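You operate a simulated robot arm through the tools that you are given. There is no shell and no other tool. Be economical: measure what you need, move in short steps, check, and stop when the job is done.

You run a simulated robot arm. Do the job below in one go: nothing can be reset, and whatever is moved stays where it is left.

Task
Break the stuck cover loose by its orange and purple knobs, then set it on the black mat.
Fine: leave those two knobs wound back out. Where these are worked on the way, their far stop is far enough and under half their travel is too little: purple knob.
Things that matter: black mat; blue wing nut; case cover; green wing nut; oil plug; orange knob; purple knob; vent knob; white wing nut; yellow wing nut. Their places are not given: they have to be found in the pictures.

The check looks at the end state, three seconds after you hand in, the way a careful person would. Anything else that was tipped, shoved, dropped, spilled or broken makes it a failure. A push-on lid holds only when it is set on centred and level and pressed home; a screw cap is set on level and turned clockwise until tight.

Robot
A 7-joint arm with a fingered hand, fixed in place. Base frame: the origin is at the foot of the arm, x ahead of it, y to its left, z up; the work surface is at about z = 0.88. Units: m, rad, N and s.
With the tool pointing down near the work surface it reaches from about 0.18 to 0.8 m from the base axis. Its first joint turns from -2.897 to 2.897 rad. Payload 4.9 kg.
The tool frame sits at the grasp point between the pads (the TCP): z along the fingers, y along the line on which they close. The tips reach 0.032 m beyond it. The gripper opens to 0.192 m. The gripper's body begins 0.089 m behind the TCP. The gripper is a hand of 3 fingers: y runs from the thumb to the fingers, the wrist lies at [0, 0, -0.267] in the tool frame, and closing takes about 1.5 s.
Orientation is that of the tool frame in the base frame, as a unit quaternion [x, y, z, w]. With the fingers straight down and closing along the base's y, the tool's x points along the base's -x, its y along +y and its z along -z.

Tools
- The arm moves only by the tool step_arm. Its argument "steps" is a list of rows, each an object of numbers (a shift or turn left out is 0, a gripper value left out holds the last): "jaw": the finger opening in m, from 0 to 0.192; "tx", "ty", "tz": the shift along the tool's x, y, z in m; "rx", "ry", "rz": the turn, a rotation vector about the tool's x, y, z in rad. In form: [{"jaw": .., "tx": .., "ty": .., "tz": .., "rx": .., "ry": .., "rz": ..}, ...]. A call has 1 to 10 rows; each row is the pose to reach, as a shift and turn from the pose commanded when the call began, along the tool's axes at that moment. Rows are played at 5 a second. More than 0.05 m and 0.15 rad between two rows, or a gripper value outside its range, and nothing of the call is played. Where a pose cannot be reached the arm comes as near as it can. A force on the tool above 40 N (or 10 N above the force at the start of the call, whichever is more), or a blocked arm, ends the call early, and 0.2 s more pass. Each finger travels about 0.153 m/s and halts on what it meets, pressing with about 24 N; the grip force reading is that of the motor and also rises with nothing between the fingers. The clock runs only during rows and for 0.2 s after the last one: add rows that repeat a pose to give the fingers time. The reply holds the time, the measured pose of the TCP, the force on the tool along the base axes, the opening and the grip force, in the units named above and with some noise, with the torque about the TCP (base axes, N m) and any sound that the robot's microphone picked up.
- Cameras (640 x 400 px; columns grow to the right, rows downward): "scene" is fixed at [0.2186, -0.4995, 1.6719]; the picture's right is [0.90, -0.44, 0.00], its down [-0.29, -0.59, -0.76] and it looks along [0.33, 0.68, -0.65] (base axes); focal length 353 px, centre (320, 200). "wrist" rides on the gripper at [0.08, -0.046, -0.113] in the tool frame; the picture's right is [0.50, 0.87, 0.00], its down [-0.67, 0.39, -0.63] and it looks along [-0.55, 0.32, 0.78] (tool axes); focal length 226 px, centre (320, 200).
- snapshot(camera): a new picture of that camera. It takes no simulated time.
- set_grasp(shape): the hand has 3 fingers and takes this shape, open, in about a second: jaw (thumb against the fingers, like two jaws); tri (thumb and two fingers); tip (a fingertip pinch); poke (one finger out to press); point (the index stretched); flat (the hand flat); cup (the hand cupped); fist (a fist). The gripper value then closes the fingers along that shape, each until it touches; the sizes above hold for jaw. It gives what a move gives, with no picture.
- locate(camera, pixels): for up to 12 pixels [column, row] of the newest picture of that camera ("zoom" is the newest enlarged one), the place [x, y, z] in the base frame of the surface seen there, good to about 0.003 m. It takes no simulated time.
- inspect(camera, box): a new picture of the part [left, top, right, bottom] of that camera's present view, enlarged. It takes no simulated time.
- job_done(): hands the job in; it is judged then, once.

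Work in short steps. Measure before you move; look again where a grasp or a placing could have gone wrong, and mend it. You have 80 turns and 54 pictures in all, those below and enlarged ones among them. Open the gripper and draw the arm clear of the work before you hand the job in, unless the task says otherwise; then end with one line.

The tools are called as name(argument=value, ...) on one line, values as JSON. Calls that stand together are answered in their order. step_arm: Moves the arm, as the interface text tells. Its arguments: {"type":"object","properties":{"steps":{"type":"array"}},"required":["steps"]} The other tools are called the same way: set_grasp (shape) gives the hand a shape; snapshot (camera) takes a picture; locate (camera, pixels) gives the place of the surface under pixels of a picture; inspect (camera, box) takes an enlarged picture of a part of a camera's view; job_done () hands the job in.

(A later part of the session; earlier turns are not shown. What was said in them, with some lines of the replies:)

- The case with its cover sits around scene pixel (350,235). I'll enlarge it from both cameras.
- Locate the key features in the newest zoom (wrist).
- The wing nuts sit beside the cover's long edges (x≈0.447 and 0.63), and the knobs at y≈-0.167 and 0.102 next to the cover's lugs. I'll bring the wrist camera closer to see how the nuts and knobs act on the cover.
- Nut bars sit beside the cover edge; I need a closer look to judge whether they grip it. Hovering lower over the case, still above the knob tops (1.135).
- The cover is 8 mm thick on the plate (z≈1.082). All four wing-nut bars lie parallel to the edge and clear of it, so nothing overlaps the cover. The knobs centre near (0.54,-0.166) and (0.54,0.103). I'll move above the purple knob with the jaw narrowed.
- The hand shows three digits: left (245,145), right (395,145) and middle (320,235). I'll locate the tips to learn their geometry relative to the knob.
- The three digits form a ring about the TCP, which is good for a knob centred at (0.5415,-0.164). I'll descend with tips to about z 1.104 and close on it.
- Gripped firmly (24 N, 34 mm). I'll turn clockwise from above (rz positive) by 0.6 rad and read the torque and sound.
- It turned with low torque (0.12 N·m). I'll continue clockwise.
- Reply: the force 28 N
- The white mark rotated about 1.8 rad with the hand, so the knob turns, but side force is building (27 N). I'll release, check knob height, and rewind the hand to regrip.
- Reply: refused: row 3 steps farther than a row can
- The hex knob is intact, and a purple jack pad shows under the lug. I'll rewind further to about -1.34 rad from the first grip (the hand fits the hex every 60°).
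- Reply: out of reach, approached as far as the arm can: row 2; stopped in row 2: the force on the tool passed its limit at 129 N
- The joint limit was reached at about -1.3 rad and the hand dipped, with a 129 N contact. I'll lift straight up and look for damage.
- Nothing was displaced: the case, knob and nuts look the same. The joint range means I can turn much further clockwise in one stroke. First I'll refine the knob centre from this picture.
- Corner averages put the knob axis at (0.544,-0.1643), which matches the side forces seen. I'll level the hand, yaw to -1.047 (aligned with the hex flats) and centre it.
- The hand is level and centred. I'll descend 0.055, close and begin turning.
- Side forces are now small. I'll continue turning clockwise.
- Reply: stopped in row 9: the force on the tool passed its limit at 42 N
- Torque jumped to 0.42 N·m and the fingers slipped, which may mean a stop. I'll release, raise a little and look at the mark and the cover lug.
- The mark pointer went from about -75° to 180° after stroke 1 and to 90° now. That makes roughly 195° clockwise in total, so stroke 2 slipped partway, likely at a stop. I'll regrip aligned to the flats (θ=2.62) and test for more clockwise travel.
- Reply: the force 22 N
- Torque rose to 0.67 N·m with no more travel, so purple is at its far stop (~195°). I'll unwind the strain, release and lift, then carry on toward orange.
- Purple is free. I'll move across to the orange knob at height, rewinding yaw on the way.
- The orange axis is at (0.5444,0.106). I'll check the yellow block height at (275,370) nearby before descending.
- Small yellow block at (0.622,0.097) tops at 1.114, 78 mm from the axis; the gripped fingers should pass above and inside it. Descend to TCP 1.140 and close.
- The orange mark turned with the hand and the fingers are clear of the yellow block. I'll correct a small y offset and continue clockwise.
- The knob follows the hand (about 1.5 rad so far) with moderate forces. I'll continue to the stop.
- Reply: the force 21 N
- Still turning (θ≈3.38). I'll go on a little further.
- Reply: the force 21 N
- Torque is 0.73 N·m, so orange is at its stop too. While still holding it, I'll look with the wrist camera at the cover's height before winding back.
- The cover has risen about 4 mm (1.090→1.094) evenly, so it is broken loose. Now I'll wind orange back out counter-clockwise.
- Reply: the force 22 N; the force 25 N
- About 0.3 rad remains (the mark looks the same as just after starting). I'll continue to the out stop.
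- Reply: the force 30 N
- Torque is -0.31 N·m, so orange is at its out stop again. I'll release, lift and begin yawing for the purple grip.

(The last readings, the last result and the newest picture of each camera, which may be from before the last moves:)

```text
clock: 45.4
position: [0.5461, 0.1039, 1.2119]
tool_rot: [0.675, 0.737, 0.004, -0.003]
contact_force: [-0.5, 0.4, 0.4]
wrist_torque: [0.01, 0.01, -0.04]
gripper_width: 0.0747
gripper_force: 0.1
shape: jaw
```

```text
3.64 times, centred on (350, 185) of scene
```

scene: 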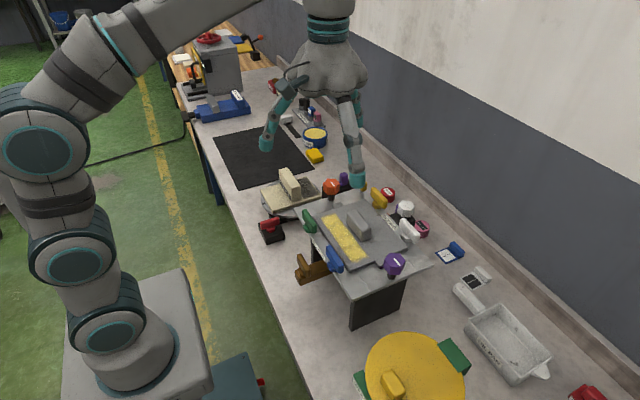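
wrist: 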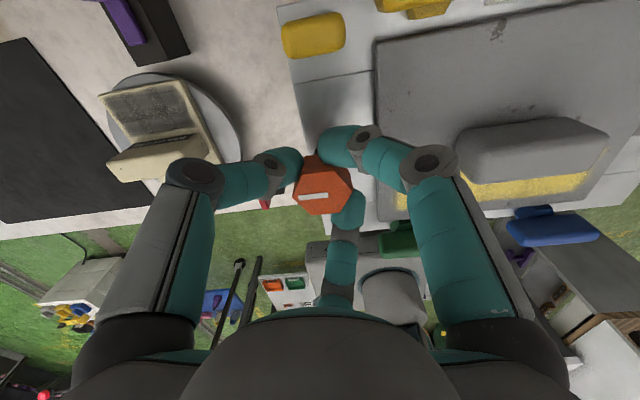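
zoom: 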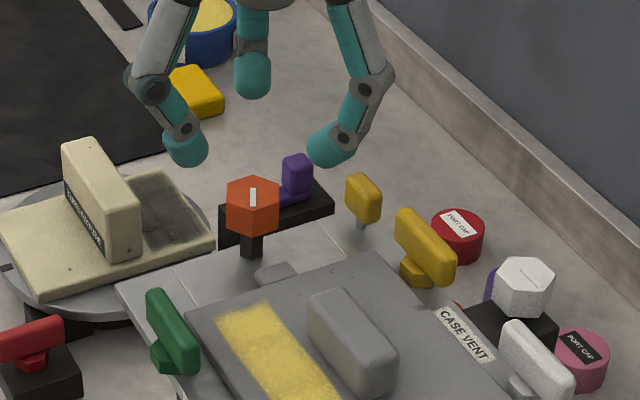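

The orange mark is about 26° short of its starting direction. I'll regrip aligned (θ≈0.98) and finish winding out.

step_arm(steps=[{"tx": 0.0022, "ty": -0.0015, "rz": -0.15}, {"tx": 0.0022, "ty": -0.0015, "rz": -0.3}, {"tx": 0.0022, "ty": -0.0015, "rz": -0.45, "tz": 0.03}, {"tx": 0.0022, "ty": -0.0015, "rz": -0.5, "tz": 0.072}, {"tx": 0.0022, "ty": -0.0015, "rz": -0.5, "tz": 0.072, "jaw": 0.01}, {"tx": 0.0022, "ty": -0.0015, "rz": -0.5, "tz": 0.072, "jaw": 0.01}, {"tx": 0.0022, "ty": -0.0015, "rz": -0.5, "tz": 0.072, "jaw": 0.01}, {"tx": 0.0022, "ty": -0.0015, "rz": -0.65, "tz": 0.072}, {"tx": 0.0022, "ty": -0.0015, "rz": -0.8, "tz": 0.072}, {"tx": 0.0022, "ty": -0.0015, "rz": -0.95, "tz": 0.072}])

step_arm(steps=[{"rz": -0.1}, {"rz": -0.2}, {"rz": -0.25}])

step_arm(steps=[{"rz": 0.15}, {"rz": 0.2, "jaw": 0.075}, {"rz": 0.2, "jaw": 0.075}, {"rz": 0.2, "tz": -0.035}, {"rz": 0.3, "tz": -0.07}, {"rz": 0.45, "tz": -0.07}, {"rz": 0.6, "tz": -0.07}, {"rz": 0.75, "tz": -0.07}, {"rz": 0.9, "tz": -0.07}, {"rz": 1.05, "tz": -0.07}])

inspect(camera="scene", box=[280, 130, 420, 240])

```text
clock: 47.6
position: [0.5435, 0.1068, 1.1381]
tool_rot: [0.259, 0.966, 0.004, -0.003]
contact_force: [-5.3, -6.1, -6.1]
wrist_torque: [-0.17, 0.11, -0.04]
gripper_width: 0.0301
gripper_force: 24.5
shape: jaw
```

```text
clock: 48.4
position: [0.5427, 0.1072, 1.1383]
tool_rot: [0.139, 0.99, 0.005, -0.002]
contact_force: [-23.8, 0.7, -12.0]
wrist_torque: [-0.06, 0.51, -0.74]
gripper_width: 0.0297
gripper_force: 24.2
shape: jaw
```

```text
clock: 50.6
position: [0.5426, 0.1084, 1.2096]
tool_rot: [0.617, 0.787, 0.004, -0.002]
contact_force: [0.5, 0.5, -1.0]
wrist_torque: [0.01, 0.01, 0.01]
gripper_width: 0.075
gripper_force: 0.0
shape: jaw
```

```text
3.64 times, centred on (350, 185) of scene
```

zoom: 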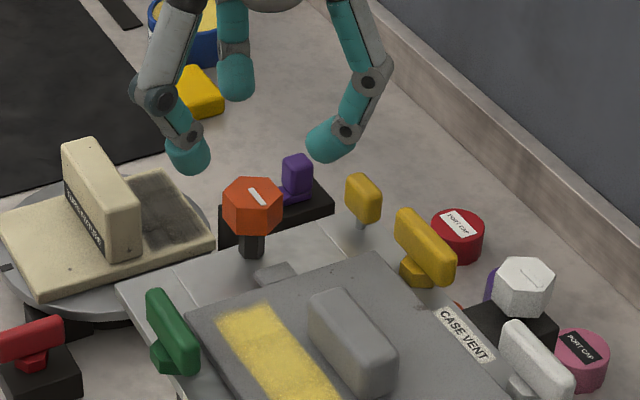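

Orange is at its out stop, with the mark as it was at the start. Now I'll move to the purple knob, yawing to θ=2.62.

step_arm(steps=[{"tx": -0.033, "ty": -0.008, "rz": 0.14}, {"tx": -0.066, "ty": -0.016, "rz": 0.28}, {"tx": -0.1, "ty": -0.024, "rz": 0.42}, {"tx": -0.133, "ty": -0.032, "rz": 0.56}, {"tx": -0.166, "ty": -0.04, "rz": 0.7}, {"tx": -0.199, "ty": -0.048, "rz": 0.84}, {"tx": -0.232, "ty": -0.056, "rz": 0.98}, {"tx": -0.265, "ty": -0.0638, "rz": 1.12}, {"tx": -0.265, "ty": -0.0638, "rz": 1.288}, {"tx": -0.265, "ty": -0.0638, "rz": 1.288}])

```text
refused: row 9 steps farther than a row can; nothing moved
```

step_arm(steps=[{"tx": -0.033, "ty": -0.008, "rz": 0.145}, {"tx": -0.066, "ty": -0.016, "rz": 0.29}, {"tx": -0.1, "ty": -0.024, "rz": 0.435}, {"tx": -0.133, "ty": -0.032, "rz": 0.58}, {"tx": -0.166, "ty": -0.04, "rz": 0.72}, {"tx": -0.199, "ty": -0.048, "rz": 0.865}, {"tx": -0.232, "ty": -0.056, "rz": 1.01}, {"tx": -0.265, "ty": -0.0638, "rz": 1.15}, {"tx": -0.265, "ty": -0.0638, "rz": 1.288}, {"tx": -0.265, "ty": -0.0638, "rz": 1.288}])

```text
clock: 52.8
position: [0.5489, -0.1684, 1.207]
tool_rot: [0.966, 0.259, 0.003, -0.006]
contact_force: [-0.3, 0.0, -0.3]
wrist_torque: [0.02, 0.01, 0.01]
gripper_width: 0.0748
gripper_force: 0.1
shape: jaw
```

I'm off by (5,-4) mm. I'll correct that and the slight tilt, descend, close and start winding purple out.

step_arm(steps=[{"tx": -0.0022, "ty": -0.006, "rx": -0.01, "ry": -0.009}, {"tx": -0.0022, "ty": -0.006, "rx": -0.01, "ry": -0.009, "tz": 0.035}, {"tx": -0.0022, "ty": -0.006, "rx": -0.01, "ry": -0.009, "tz": 0.07}, {"tx": -0.0022, "ty": -0.006, "rx": -0.01, "ry": -0.009, "tz": 0.07, "jaw": 0.01}, {"tx": -0.0022, "ty": -0.006, "rx": -0.01, "ry": -0.009, "tz": 0.07, "jaw": 0.01}, {"tx": -0.0022, "ty": -0.006, "rx": -0.01, "ry": -0.009, "tz": 0.07, "jaw": 0.01}])

step_arm(steps=[{"rz": -0.15}, {"rz": -0.3}, {"rz": -0.45}, {"rz": -0.6}, {"rz": -0.75}, {"rz": -0.9}, {"rz": -1.05}, {"rz": -1.2}, {"rz": -1.35}, {"rz": -1.5}])

inspect(camera="scene", box=[330, 190, 460, 300])

```text
clock: 54.2
position: [0.5428, -0.1617, 1.1378]
tool_rot: [0.966, 0.259, 0.001, 0.002]
contact_force: [3.2, -0.7, 6.2]
wrist_torque: [-0.06, -0.13, -0.01]
gripper_width: 0.0201
gripper_force: 23.8
shape: jaw
```

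```text
clock: 56.4
position: [0.5402, -0.1617, 1.1368]
tool_rot: [0.528, 0.849, -0.001, 0.001]
contact_force: [0.6, -13.8, 11.2]
wrist_torque: [-0.59, -0.06, -0.11]
gripper_width: 0.0207
gripper_force: 23.4
shape: jaw
```

```text
3.64 times, centred on (395, 245) of scene
```

zoom: 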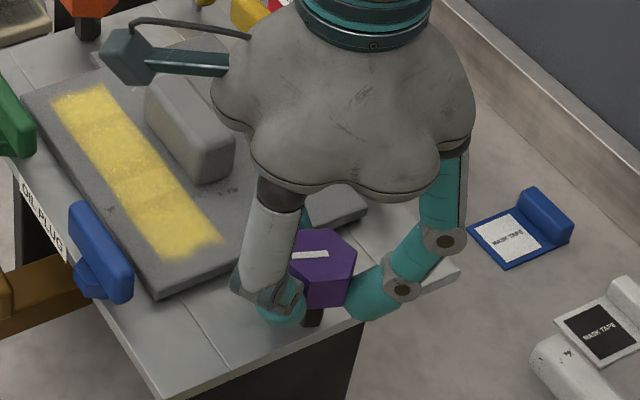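

Purple follows (mark about halfway back). I'll continue.

step_arm(steps=[{"rz": -0.15}, {"rz": -0.3}, {"rz": -0.45}, {"rz": -0.6}, {"rz": -0.75}, {"rz": -0.9}, {"rz": -1.05}, {"rz": -1.2}, {"rz": -1.35}, {"rz": -1.5}])

step_arm(steps=[{"rz": -0.12}, {"rz": -0.24}, {"rz": -0.36}])

inspect(camera="scene", box=[330, 190, 460, 300])

```text
clock: 58.6
position: [0.5411, -0.1633, 1.1368]
tool_rot: [-0.192, 0.981, -0.003, 0.0]
contact_force: [8.1, -25.9, 11.7]
wrist_torque: [-1.09, -0.43, -0.09]
gripper_width: 0.0222
gripper_force: 23.4
shape: jaw
```

```text
clock: 59.4
position: [0.5402, -0.1629, 1.1368]
tool_rot: [-0.365, 0.931, -0.004, -0.001]
contact_force: [13.3, -29.7, 12.1]
wrist_torque: [-1.14, -0.68, -0.5]
gripper_width: 0.0221
gripper_force: 24.2
shape: jaw
```

```text
3.64 times, centred on (395, 245) of scene
```

zoom: 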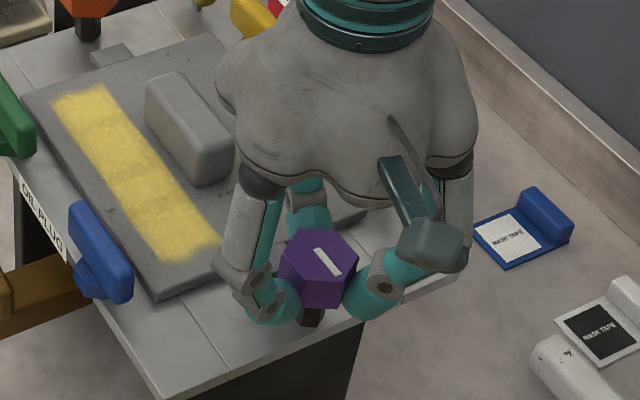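

The purple mark matches the start, with torque -0.5 N·m at its out stop. I'll release, lift and move back to view the cover handle.

step_arm(steps=[{"rz": 0.15, "jaw": 0.075}, {"rz": 0.15, "jaw": 0.075}, {"rz": 0.15, "tz": -0.035}, {"rz": 0.15, "tz": -0.07}, {"rz": 0.15, "tz": -0.085}])

inspect(camera="scene", box=[210, 90, 450, 300])

```text
clock: 60.6
position: [0.5396, -0.1599, 1.2245]
tool_rot: [-0.292, 0.956, -0.001, -0.001]
contact_force: [0.4, 0.0, 0.4]
wrist_torque: [-0.02, 0.02, 0.04]
gripper_width: 0.075
gripper_force: 0.0
shape: jaw
```

```text
1.90 times, centred on (330, 195) of scene
```

zoom: 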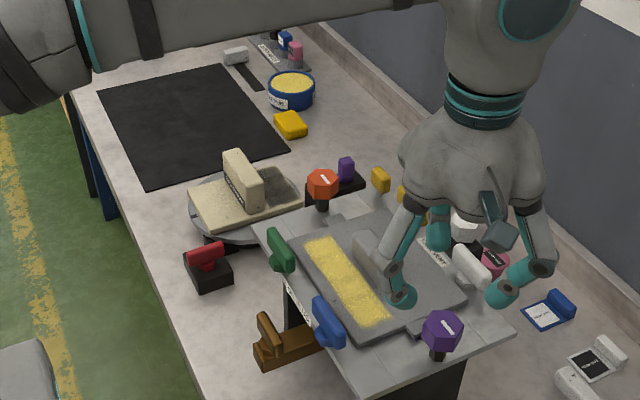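

Locate the mat corners, the obstacles on the way (cream tool, yellow box), and the handle.

locate(camera="zoom", pixels=[[101, 92], [222, 65], [285, 150], [148, 182], [190, 120], [240, 160], [262, 190], [290, 122], [292, 80], [365, 240], [325, 182], [205, 220]])

step_arm(steps=[{"ty": 0.02, "rz": -0.14, "tz": -0.02}, {"ty": 0.04, "rz": -0.28, "tz": -0.04}, {"ty": 0.04, "rz": -0.42, "tz": -0.04}, {"ty": 0.04, "rz": -0.42, "tz": -0.04}])

snapshot(camera="wrist")

```text
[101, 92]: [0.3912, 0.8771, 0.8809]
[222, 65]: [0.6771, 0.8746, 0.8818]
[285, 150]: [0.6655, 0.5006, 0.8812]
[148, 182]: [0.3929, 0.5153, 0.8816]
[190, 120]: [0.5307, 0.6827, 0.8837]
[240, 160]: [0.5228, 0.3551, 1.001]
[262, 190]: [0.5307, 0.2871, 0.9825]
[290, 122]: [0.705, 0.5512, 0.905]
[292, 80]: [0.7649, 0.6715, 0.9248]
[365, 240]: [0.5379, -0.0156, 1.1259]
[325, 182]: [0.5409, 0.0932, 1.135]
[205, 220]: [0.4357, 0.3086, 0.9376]
```

```text
clock: 61.6
position: [0.5186, -0.1272, 1.262]
tool_rot: [-0.485, 0.874, -0.001, -0.002]
contact_force: [0.2, 0.3, -0.6]
wrist_torque: [0.04, 0.0, -0.01]
gripper_width: 0.075
gripper_force: 0.0
shape: jaw
```

```text
14 pictures are left
```

wrist: 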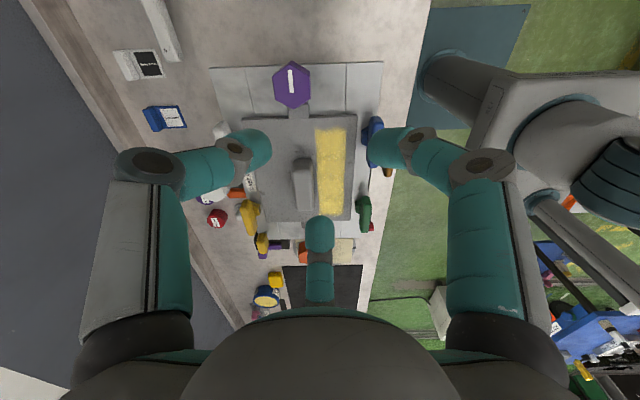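

inspect(camera="wrist", box=[230, 90, 390, 230])

```text
2.86 times, centred on (310, 160) of wrist
```

zoom: 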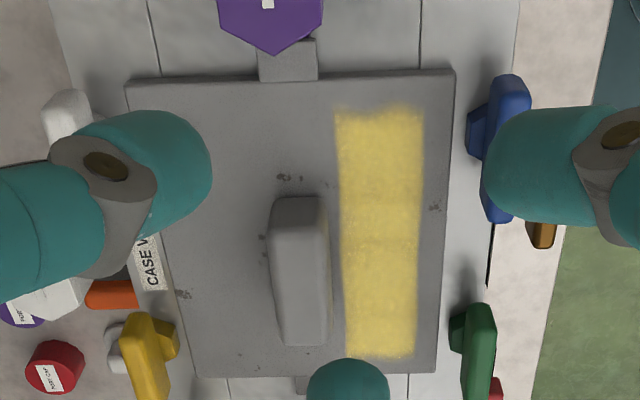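

locate(camera="zoom", pixels=[[275, 235], [322, 230], [280, 340], [325, 338], [300, 285], [298, 205], [295, 198], [340, 120], [345, 350], [415, 350], [130, 85], [450, 75]])

```text
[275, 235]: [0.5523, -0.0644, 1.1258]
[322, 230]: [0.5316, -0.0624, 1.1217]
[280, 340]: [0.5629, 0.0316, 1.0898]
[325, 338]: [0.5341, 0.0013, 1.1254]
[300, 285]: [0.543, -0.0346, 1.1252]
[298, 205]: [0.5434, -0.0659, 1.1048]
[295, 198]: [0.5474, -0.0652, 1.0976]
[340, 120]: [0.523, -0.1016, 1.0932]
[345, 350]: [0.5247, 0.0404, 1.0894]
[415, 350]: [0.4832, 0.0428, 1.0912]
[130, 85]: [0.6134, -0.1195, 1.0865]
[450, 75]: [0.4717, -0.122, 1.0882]
```

Handle: centre (0.542,-0.030), 25 mm thick along x, 70 mm long along y, top 1.125. I'll yaw to θ=π/2 so the thumb faces the near side, in two calls at height.

step_arm(steps=[{"tx": -0.0095, "ty": 0.003, "rz": 0.15}, {"tx": -0.019, "ty": 0.006, "rz": 0.3}, {"tx": -0.0285, "ty": 0.0095, "rz": 0.45}, {"tx": -0.038, "ty": 0.0126, "rz": 0.6}, {"tx": -0.0474, "ty": 0.0158, "rz": 0.75}, {"tx": -0.057, "ty": 0.019, "rz": 0.9}, {"tx": -0.0664, "ty": 0.022, "rz": 1.05}, {"tx": -0.0758, "ty": 0.025, "rz": 1.2}, {"tx": -0.0853, "ty": 0.028, "rz": 1.35}, {"tx": -0.0948, "ty": 0.0315, "rz": 1.5}])

step_arm(steps=[{"rz": 0.15}, {"rz": 0.3}, {"rz": 0.45}, {"rz": 0.6}, {"rz": 0.75}, {"rz": 0.9}, {"rz": 1.0}, {"rz": 1.085}, {"rz": 1.085}])

```text
clock: 63.8
position: [0.5437, -0.0299, 1.2613]
tool_rot: [0.243, 0.97, -0.002, -0.001]
contact_force: [-0.5, -0.7, 0.0]
wrist_torque: [-0.05, 0.0, -0.02]
gripper_width: 0.0747
gripper_force: 0.0
shape: jaw
```

```text
clock: 65.8
position: [0.5406, -0.0287, 1.2597]
tool_rot: [0.708, 0.706, -0.002, 0.002]
contact_force: [-0.5, 0.4, 0.2]
wrist_torque: [-0.02, -0.02, 0.0]
gripper_width: 0.0748
gripper_force: 0.1
shape: jaw
```

Aligned. I'll descend around the handle in stages.

step_arm(steps=[{"tx": -0.001, "ty": 0.0015, "tz": 0.04}, {"tx": -0.001, "ty": 0.0015, "tz": 0.08}, {"tx": -0.001, "ty": 0.0015, "tz": 0.105}, {"tx": -0.001, "ty": 0.0015, "tz": 0.12}, {"tx": -0.001, "ty": 0.0015, "tz": 0.129}])

inspect(camera="scene", box=[290, 170, 430, 290])

```text
clock: 67.0
position: [0.5433, -0.0337, 1.1303]
tool_rot: [0.708, 0.706, -0.001, 0.001]
contact_force: [0.3, 0.7, 0.4]
wrist_torque: [0.03, -0.05, -0.03]
gripper_width: 0.075
gripper_force: 0.1
shape: jaw
```

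```text
3.33 times, centred on (360, 230) of scene
```

zoom: 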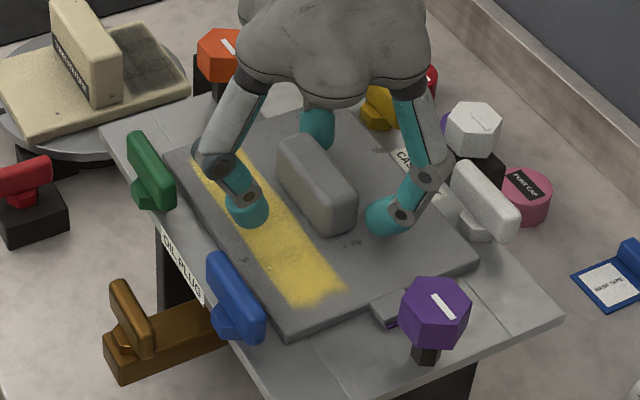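

With this orientation the two fingers would meet the handle's corners. A 90° turn (thumb on the handle's end, fingers on its two faces) is firmer. I'll lift and rotate back to θ=0.

step_arm(steps=[{"tz": -0.05}, {"tx": 0.004, "ty": -0.001, "tz": -0.05, "rz": -0.15}, {"tx": 0.004, "ty": -0.001, "tz": -0.05, "rz": -0.3}, {"tx": 0.004, "ty": -0.001, "tz": -0.05, "rz": -0.45}, {"tx": 0.004, "ty": -0.001, "tz": -0.05, "rz": -0.6}, {"tx": 0.004, "ty": -0.001, "tz": -0.05, "rz": -0.75}, {"tx": 0.004, "ty": -0.001, "tz": -0.05, "rz": -0.9}, {"tx": 0.004, "ty": -0.001, "tz": -0.05, "rz": -1.05}, {"tx": 0.004, "ty": -0.001, "tz": -0.05, "rz": -1.2}, {"tx": 0.004, "ty": -0.001, "tz": -0.05, "rz": -1.35}])

step_arm(steps=[{"rz": -0.12}, {"rz": -0.225}, {"rz": -0.225}])

```text
clock: 69.2
position: [0.5421, -0.027, 1.1816]
tool_rot: [0.109, 0.994, -0.002, 0.0]
contact_force: [0.3, -0.3, -0.9]
wrist_torque: [0.03, 0.0, -0.01]
gripper_width: 0.0752
gripper_force: 0.0
shape: jaw
```

```text
clock: 70.0
position: [0.5424, -0.0285, 1.182]
tool_rot: [-0.002, 1.0, -0.001, 0.0]
contact_force: [-0.1, 0.0, 0.3]
wrist_torque: [0.0, -0.01, 0.02]
gripper_width: 0.0751
gripper_force: 0.0
shape: jaw
```

At θ=0. I'll open to 0.11 for clearance at the handle's end, descend, then close.

step_arm(steps=[{"ty": -0.003, "jaw": 0.11}, {"ty": -0.006, "jaw": 0.11}, {"ty": -0.006, "tz": 0.025}, {"ty": -0.006, "tz": 0.045}, {"ty": -0.006, "tz": 0.052}])

step_arm(steps=[{"jaw": 0.05}, {"jaw": 0.0}, {"jaw": 0.0}, {"jaw": 0.0}, {"jaw": 0.0}, {"jaw": 0.0}])

inspect(camera="scene", box=[290, 170, 430, 290])

```text
clock: 71.2
position: [0.5417, -0.0327, 1.1305]
tool_rot: [-0.002, 1.0, -0.002, 0.0]
contact_force: [0.2, 0.6, -0.1]
wrist_torque: [0.0, 0.02, -0.02]
gripper_width: 0.1089
gripper_force: 0.0
shape: jaw
```

```text
clock: 72.6
position: [0.5415, -0.0328, 1.1298]
tool_rot: [-0.001, 1.0, -0.001, -0.001]
contact_force: [-0.5, -0.9, -0.4]
wrist_torque: [-0.02, 0.0, 0.01]
gripper_width: 0.0407
gripper_force: 24.1
shape: jaw
```

```text
3.33 times, centred on (360, 230) of scene
```

zoom: 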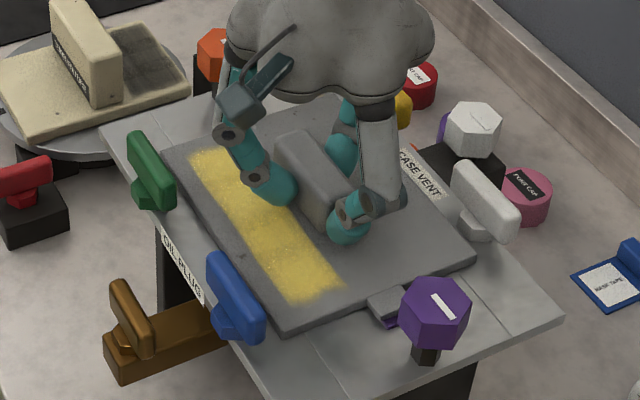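

A good three-sided grip on the handle. I'll lift slowly 15 mm and read the load.

step_arm(steps=[{"tz": -0.004}, {"tz": -0.008}, {"tz": -0.015}, {"tz": -0.015}])

inspect(camera="scene", box=[290, 170, 430, 290])

```text
clock: 73.6
position: [0.5413, -0.0327, 1.1443]
tool_rot: [-0.002, 1.0, -0.003, 0.0]
contact_force: [0.8, -0.5, -5.7]
wrist_torque: [-0.02, 0.03, 0.03]
gripper_width: 0.0406
gripper_force: 24.0
shape: jaw
```

```text
3.33 times, centred on (360, 230) of scene
```

zoom: 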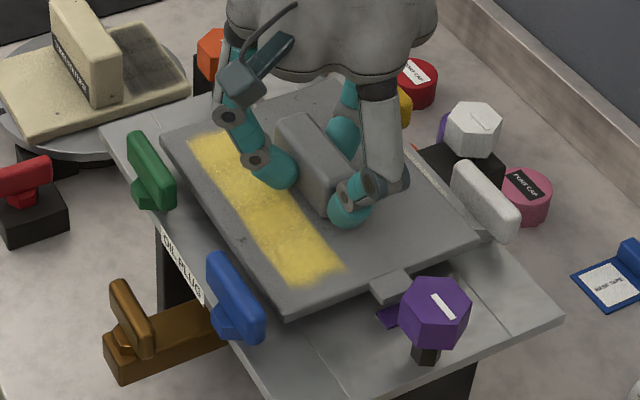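

The cover comes up freely and level, with a load of about 5 N. I'll raise it well above the knobs, then carry it toward the mat.

step_arm(steps=[{"tz": -0.025}, {"tz": -0.05}, {"tz": -0.075}, {"tz": -0.09}, {"tz": -0.09, "ty": 0.025, "tx": 0.003}, {"tz": -0.09, "ty": 0.06, "tx": 0.006}, {"tz": -0.09, "ty": 0.1, "tx": 0.01}, {"tz": -0.09, "ty": 0.14, "tx": 0.014}, {"tz": -0.09, "ty": 0.18, "tx": 0.018}, {"tz": -0.09, "ty": 0.22, "tx": 0.022}])

step_arm(steps=[{"ty": 0.045, "tx": 0.004}, {"ty": 0.09, "tx": 0.008}, {"ty": 0.135, "tx": 0.012}, {"ty": 0.18, "tx": 0.016}, {"ty": 0.225, "tx": 0.02}, {"ty": 0.27, "tx": 0.024}, {"ty": 0.315, "tx": 0.028}, {"ty": 0.36, "tx": 0.032}, {"ty": 0.4, "tx": 0.036}, {"ty": 0.435, "tx": 0.039}])

snapshot(camera="scene")

```text
clock: 75.8
position: [0.5185, 0.1861, 1.2325]
tool_rot: [-0.001, 1.0, -0.001, 0.001]
contact_force: [0.6, 0.2, -4.7]
wrist_torque: [-0.03, 0.05, -0.01]
gripper_width: 0.0408
gripper_force: 24.4
shape: jaw
```

```text
clock: 78.0
position: [0.4542, 0.5397, 1.1963]
tool_rot: [-0.002, 1.0, -0.004, -0.002]
contact_force: [-0.4, 0.7, -7.9]
wrist_torque: [-0.11, 0.04, -0.01]
gripper_width: 0.0392
gripper_force: 24.2
shape: jaw
out of reach, approached as far as the arm can: row 7, 8, 9, 10
```

```text
9 pictures are left
```

scene: 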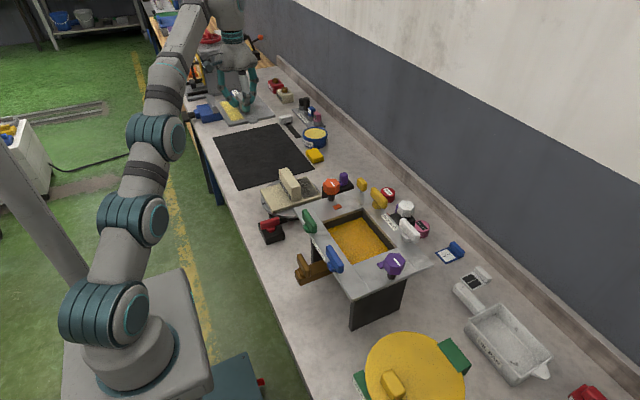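

The case interior is visible and undisturbed. The arm hit its reach limit at this height (0.454,0.540,1.196), so I'll lower over clear space and check where it goes.

step_arm(steps=[{"tz": 0.03}, {"tz": 0.06}, {"tz": 0.09}, {"tz": 0.12}, {"tz": 0.12}])

```text
clock: 79.2
position: [0.4531, 0.5357, 1.0805]
tool_rot: [-0.002, 1.0, -0.002, 0.0]
contact_force: [-0.3, -0.5, -5.2]
wrist_torque: [-0.06, 0.0, 0.02]
gripper_width: 0.0394
gripper_force: 24.2
shape: jaw
```

Now at (0.453,0.536,1.080). I'll move to (0.48,0.625) while lowering to 0.98.

step_arm(steps=[{"tz": 0.03, "ty": 0.01, "tx": -0.003}, {"tz": 0.06, "ty": 0.03, "tx": -0.009}, {"tz": 0.08, "ty": 0.05, "tx": -0.016}, {"tz": 0.095, "ty": 0.07, "tx": -0.022}, {"tz": 0.1, "ty": 0.089, "tx": -0.027}, {"tz": 0.1, "ty": 0.089, "tx": -0.027}])

inspect(camera="scene", box=[180, 70, 340, 200])

```text
clock: 80.6
position: [0.4763, 0.6215, 0.9787]
tool_rot: [-0.001, 1.0, -0.002, -0.001]
contact_force: [-0.8, -0.7, -4.8]
wrist_torque: [-0.05, 0.02, 0.04]
gripper_width: 0.0395
gripper_force: 24.0
shape: jaw
out of reach, approached as far as the arm can: row 5, 6
```

```text
3.08 times, centred on (260, 135) of scene
```

zoom: 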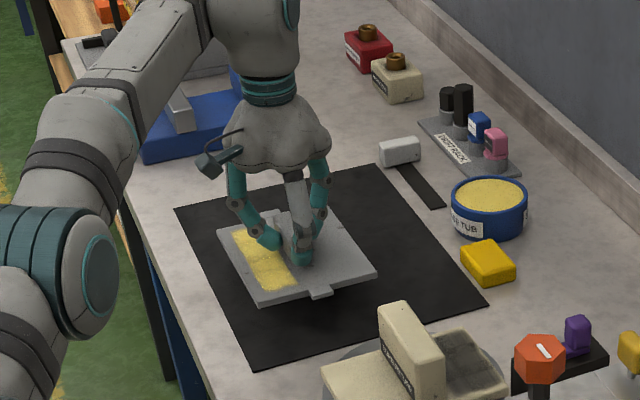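

The cover hangs above the mat with margin all round. I'll lower it to touch (TCP ≈0.930).

step_arm(steps=[{"tz": 0.02}, {"tz": 0.035}, {"tz": 0.042}, {"tz": 0.046}, {"tz": 0.048}, {"tz": 0.048}])

```text
clock: 82.0
position: [0.4775, 0.6217, 0.9326]
tool_rot: [-0.002, 1.0, 0.0, 0.0]
contact_force: [2.7, 0.0, 1.8]
wrist_torque: [0.06, -0.09, 0.03]
gripper_width: 0.0396
gripper_force: 24.2
shape: jaw
```

The load has gone (Fz +1.8 N), so the cover rests on the mat. I'll open and rise straight up.

step_arm(steps=[{"jaw": 0.06}, {"jaw": 0.1}, {"jaw": 0.1}, {"jaw": 0.1, "tz": -0.03}, {"jaw": 0.1, "tz": -0.06}, {"jaw": 0.1, "tz": -0.1}])

step_arm(steps=[{"tz": -0.03, "ty": -0.02}, {"tz": -0.07, "ty": -0.04, "tx": 0.01}, {"tz": -0.11, "ty": -0.06, "tx": 0.03}, {"tz": -0.15, "ty": -0.08, "tx": 0.05}, {"tz": -0.18, "ty": -0.11, "tx": 0.07}, {"tz": -0.2, "ty": -0.15, "tx": 0.09}])

snapshot(camera="scene")

inspect(camera="scene", box=[190, 90, 350, 210])

```text
clock: 83.4
position: [0.472, 0.6147, 1.0226]
tool_rot: [-0.001, 1.0, -0.001, 0.0]
contact_force: [-0.1, -0.1, 0.3]
wrist_torque: [-0.03, -0.02, 0.03]
gripper_width: 0.0998
gripper_force: 0.1
shape: jaw
out of reach, approached as far as the arm can: row 6
```

```text
clock: 85.0
position: [0.3925, 0.4764, 1.1258]
tool_rot: [-0.002, 0.997, -0.068, -0.042]
contact_force: [0.2, 0.8, -3.4]
wrist_torque: [-0.1, 0.04, -0.02]
gripper_width: 0.1
gripper_force: 0.0
shape: jaw
out of reach, approached as far as the arm can: row 3
stopped in row 6: the arm was blocked; the commanded pose is now the measured one
```

```text
7 pictures are left
```

scene: 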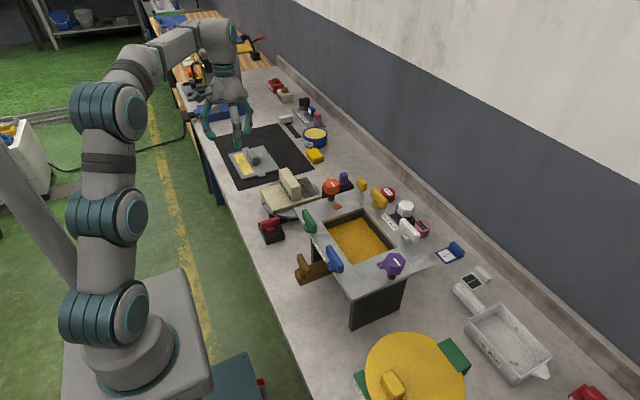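

```text
3.33 times, centred on (270, 150) of scene
```

zoom: 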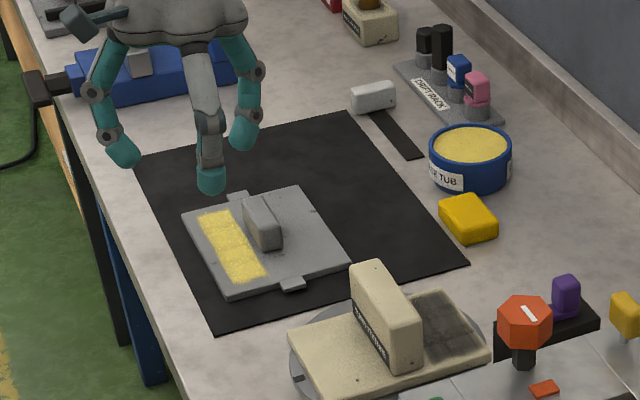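

The cover lies flat inside the mat, the knobs are back out and everything else is undisturbed. I'll draw the arm a bit further clear.

step_arm(steps=[{"ty": -0.03, "tz": -0.01}, {"ty": -0.06, "tz": -0.02}, {"ty": -0.09, "tz": -0.04}, {"ty": -0.09, "tz": -0.07}])

snapshot(camera="scene")

```text
clock: 86.0
position: [0.4008, 0.3959, 1.2156]
tool_rot: [-0.002, 0.997, -0.063, -0.039]
contact_force: [0.0, -0.2, -0.4]
wrist_torque: [-0.04, 0.02, 0.03]
gripper_width: 0.0998
gripper_force: 0.0
shape: jaw
```

```text
5 pictures are left
```

scene: 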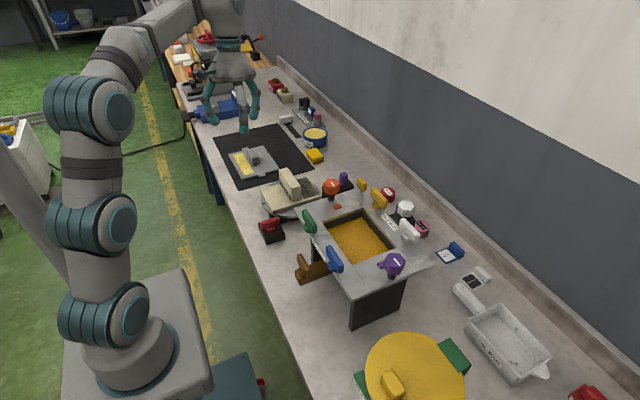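

The arm is clear, the gripper open and the cover is on the mat at about (255,160). I'm handing in.

job_done()

```text
The job is handed in.
```

The cover is broken loose and lies flat on the black mat; both knobs went to their far stops and are wound back out. One hand bump (129 N) at the purple knob left nothing visibly displaced.
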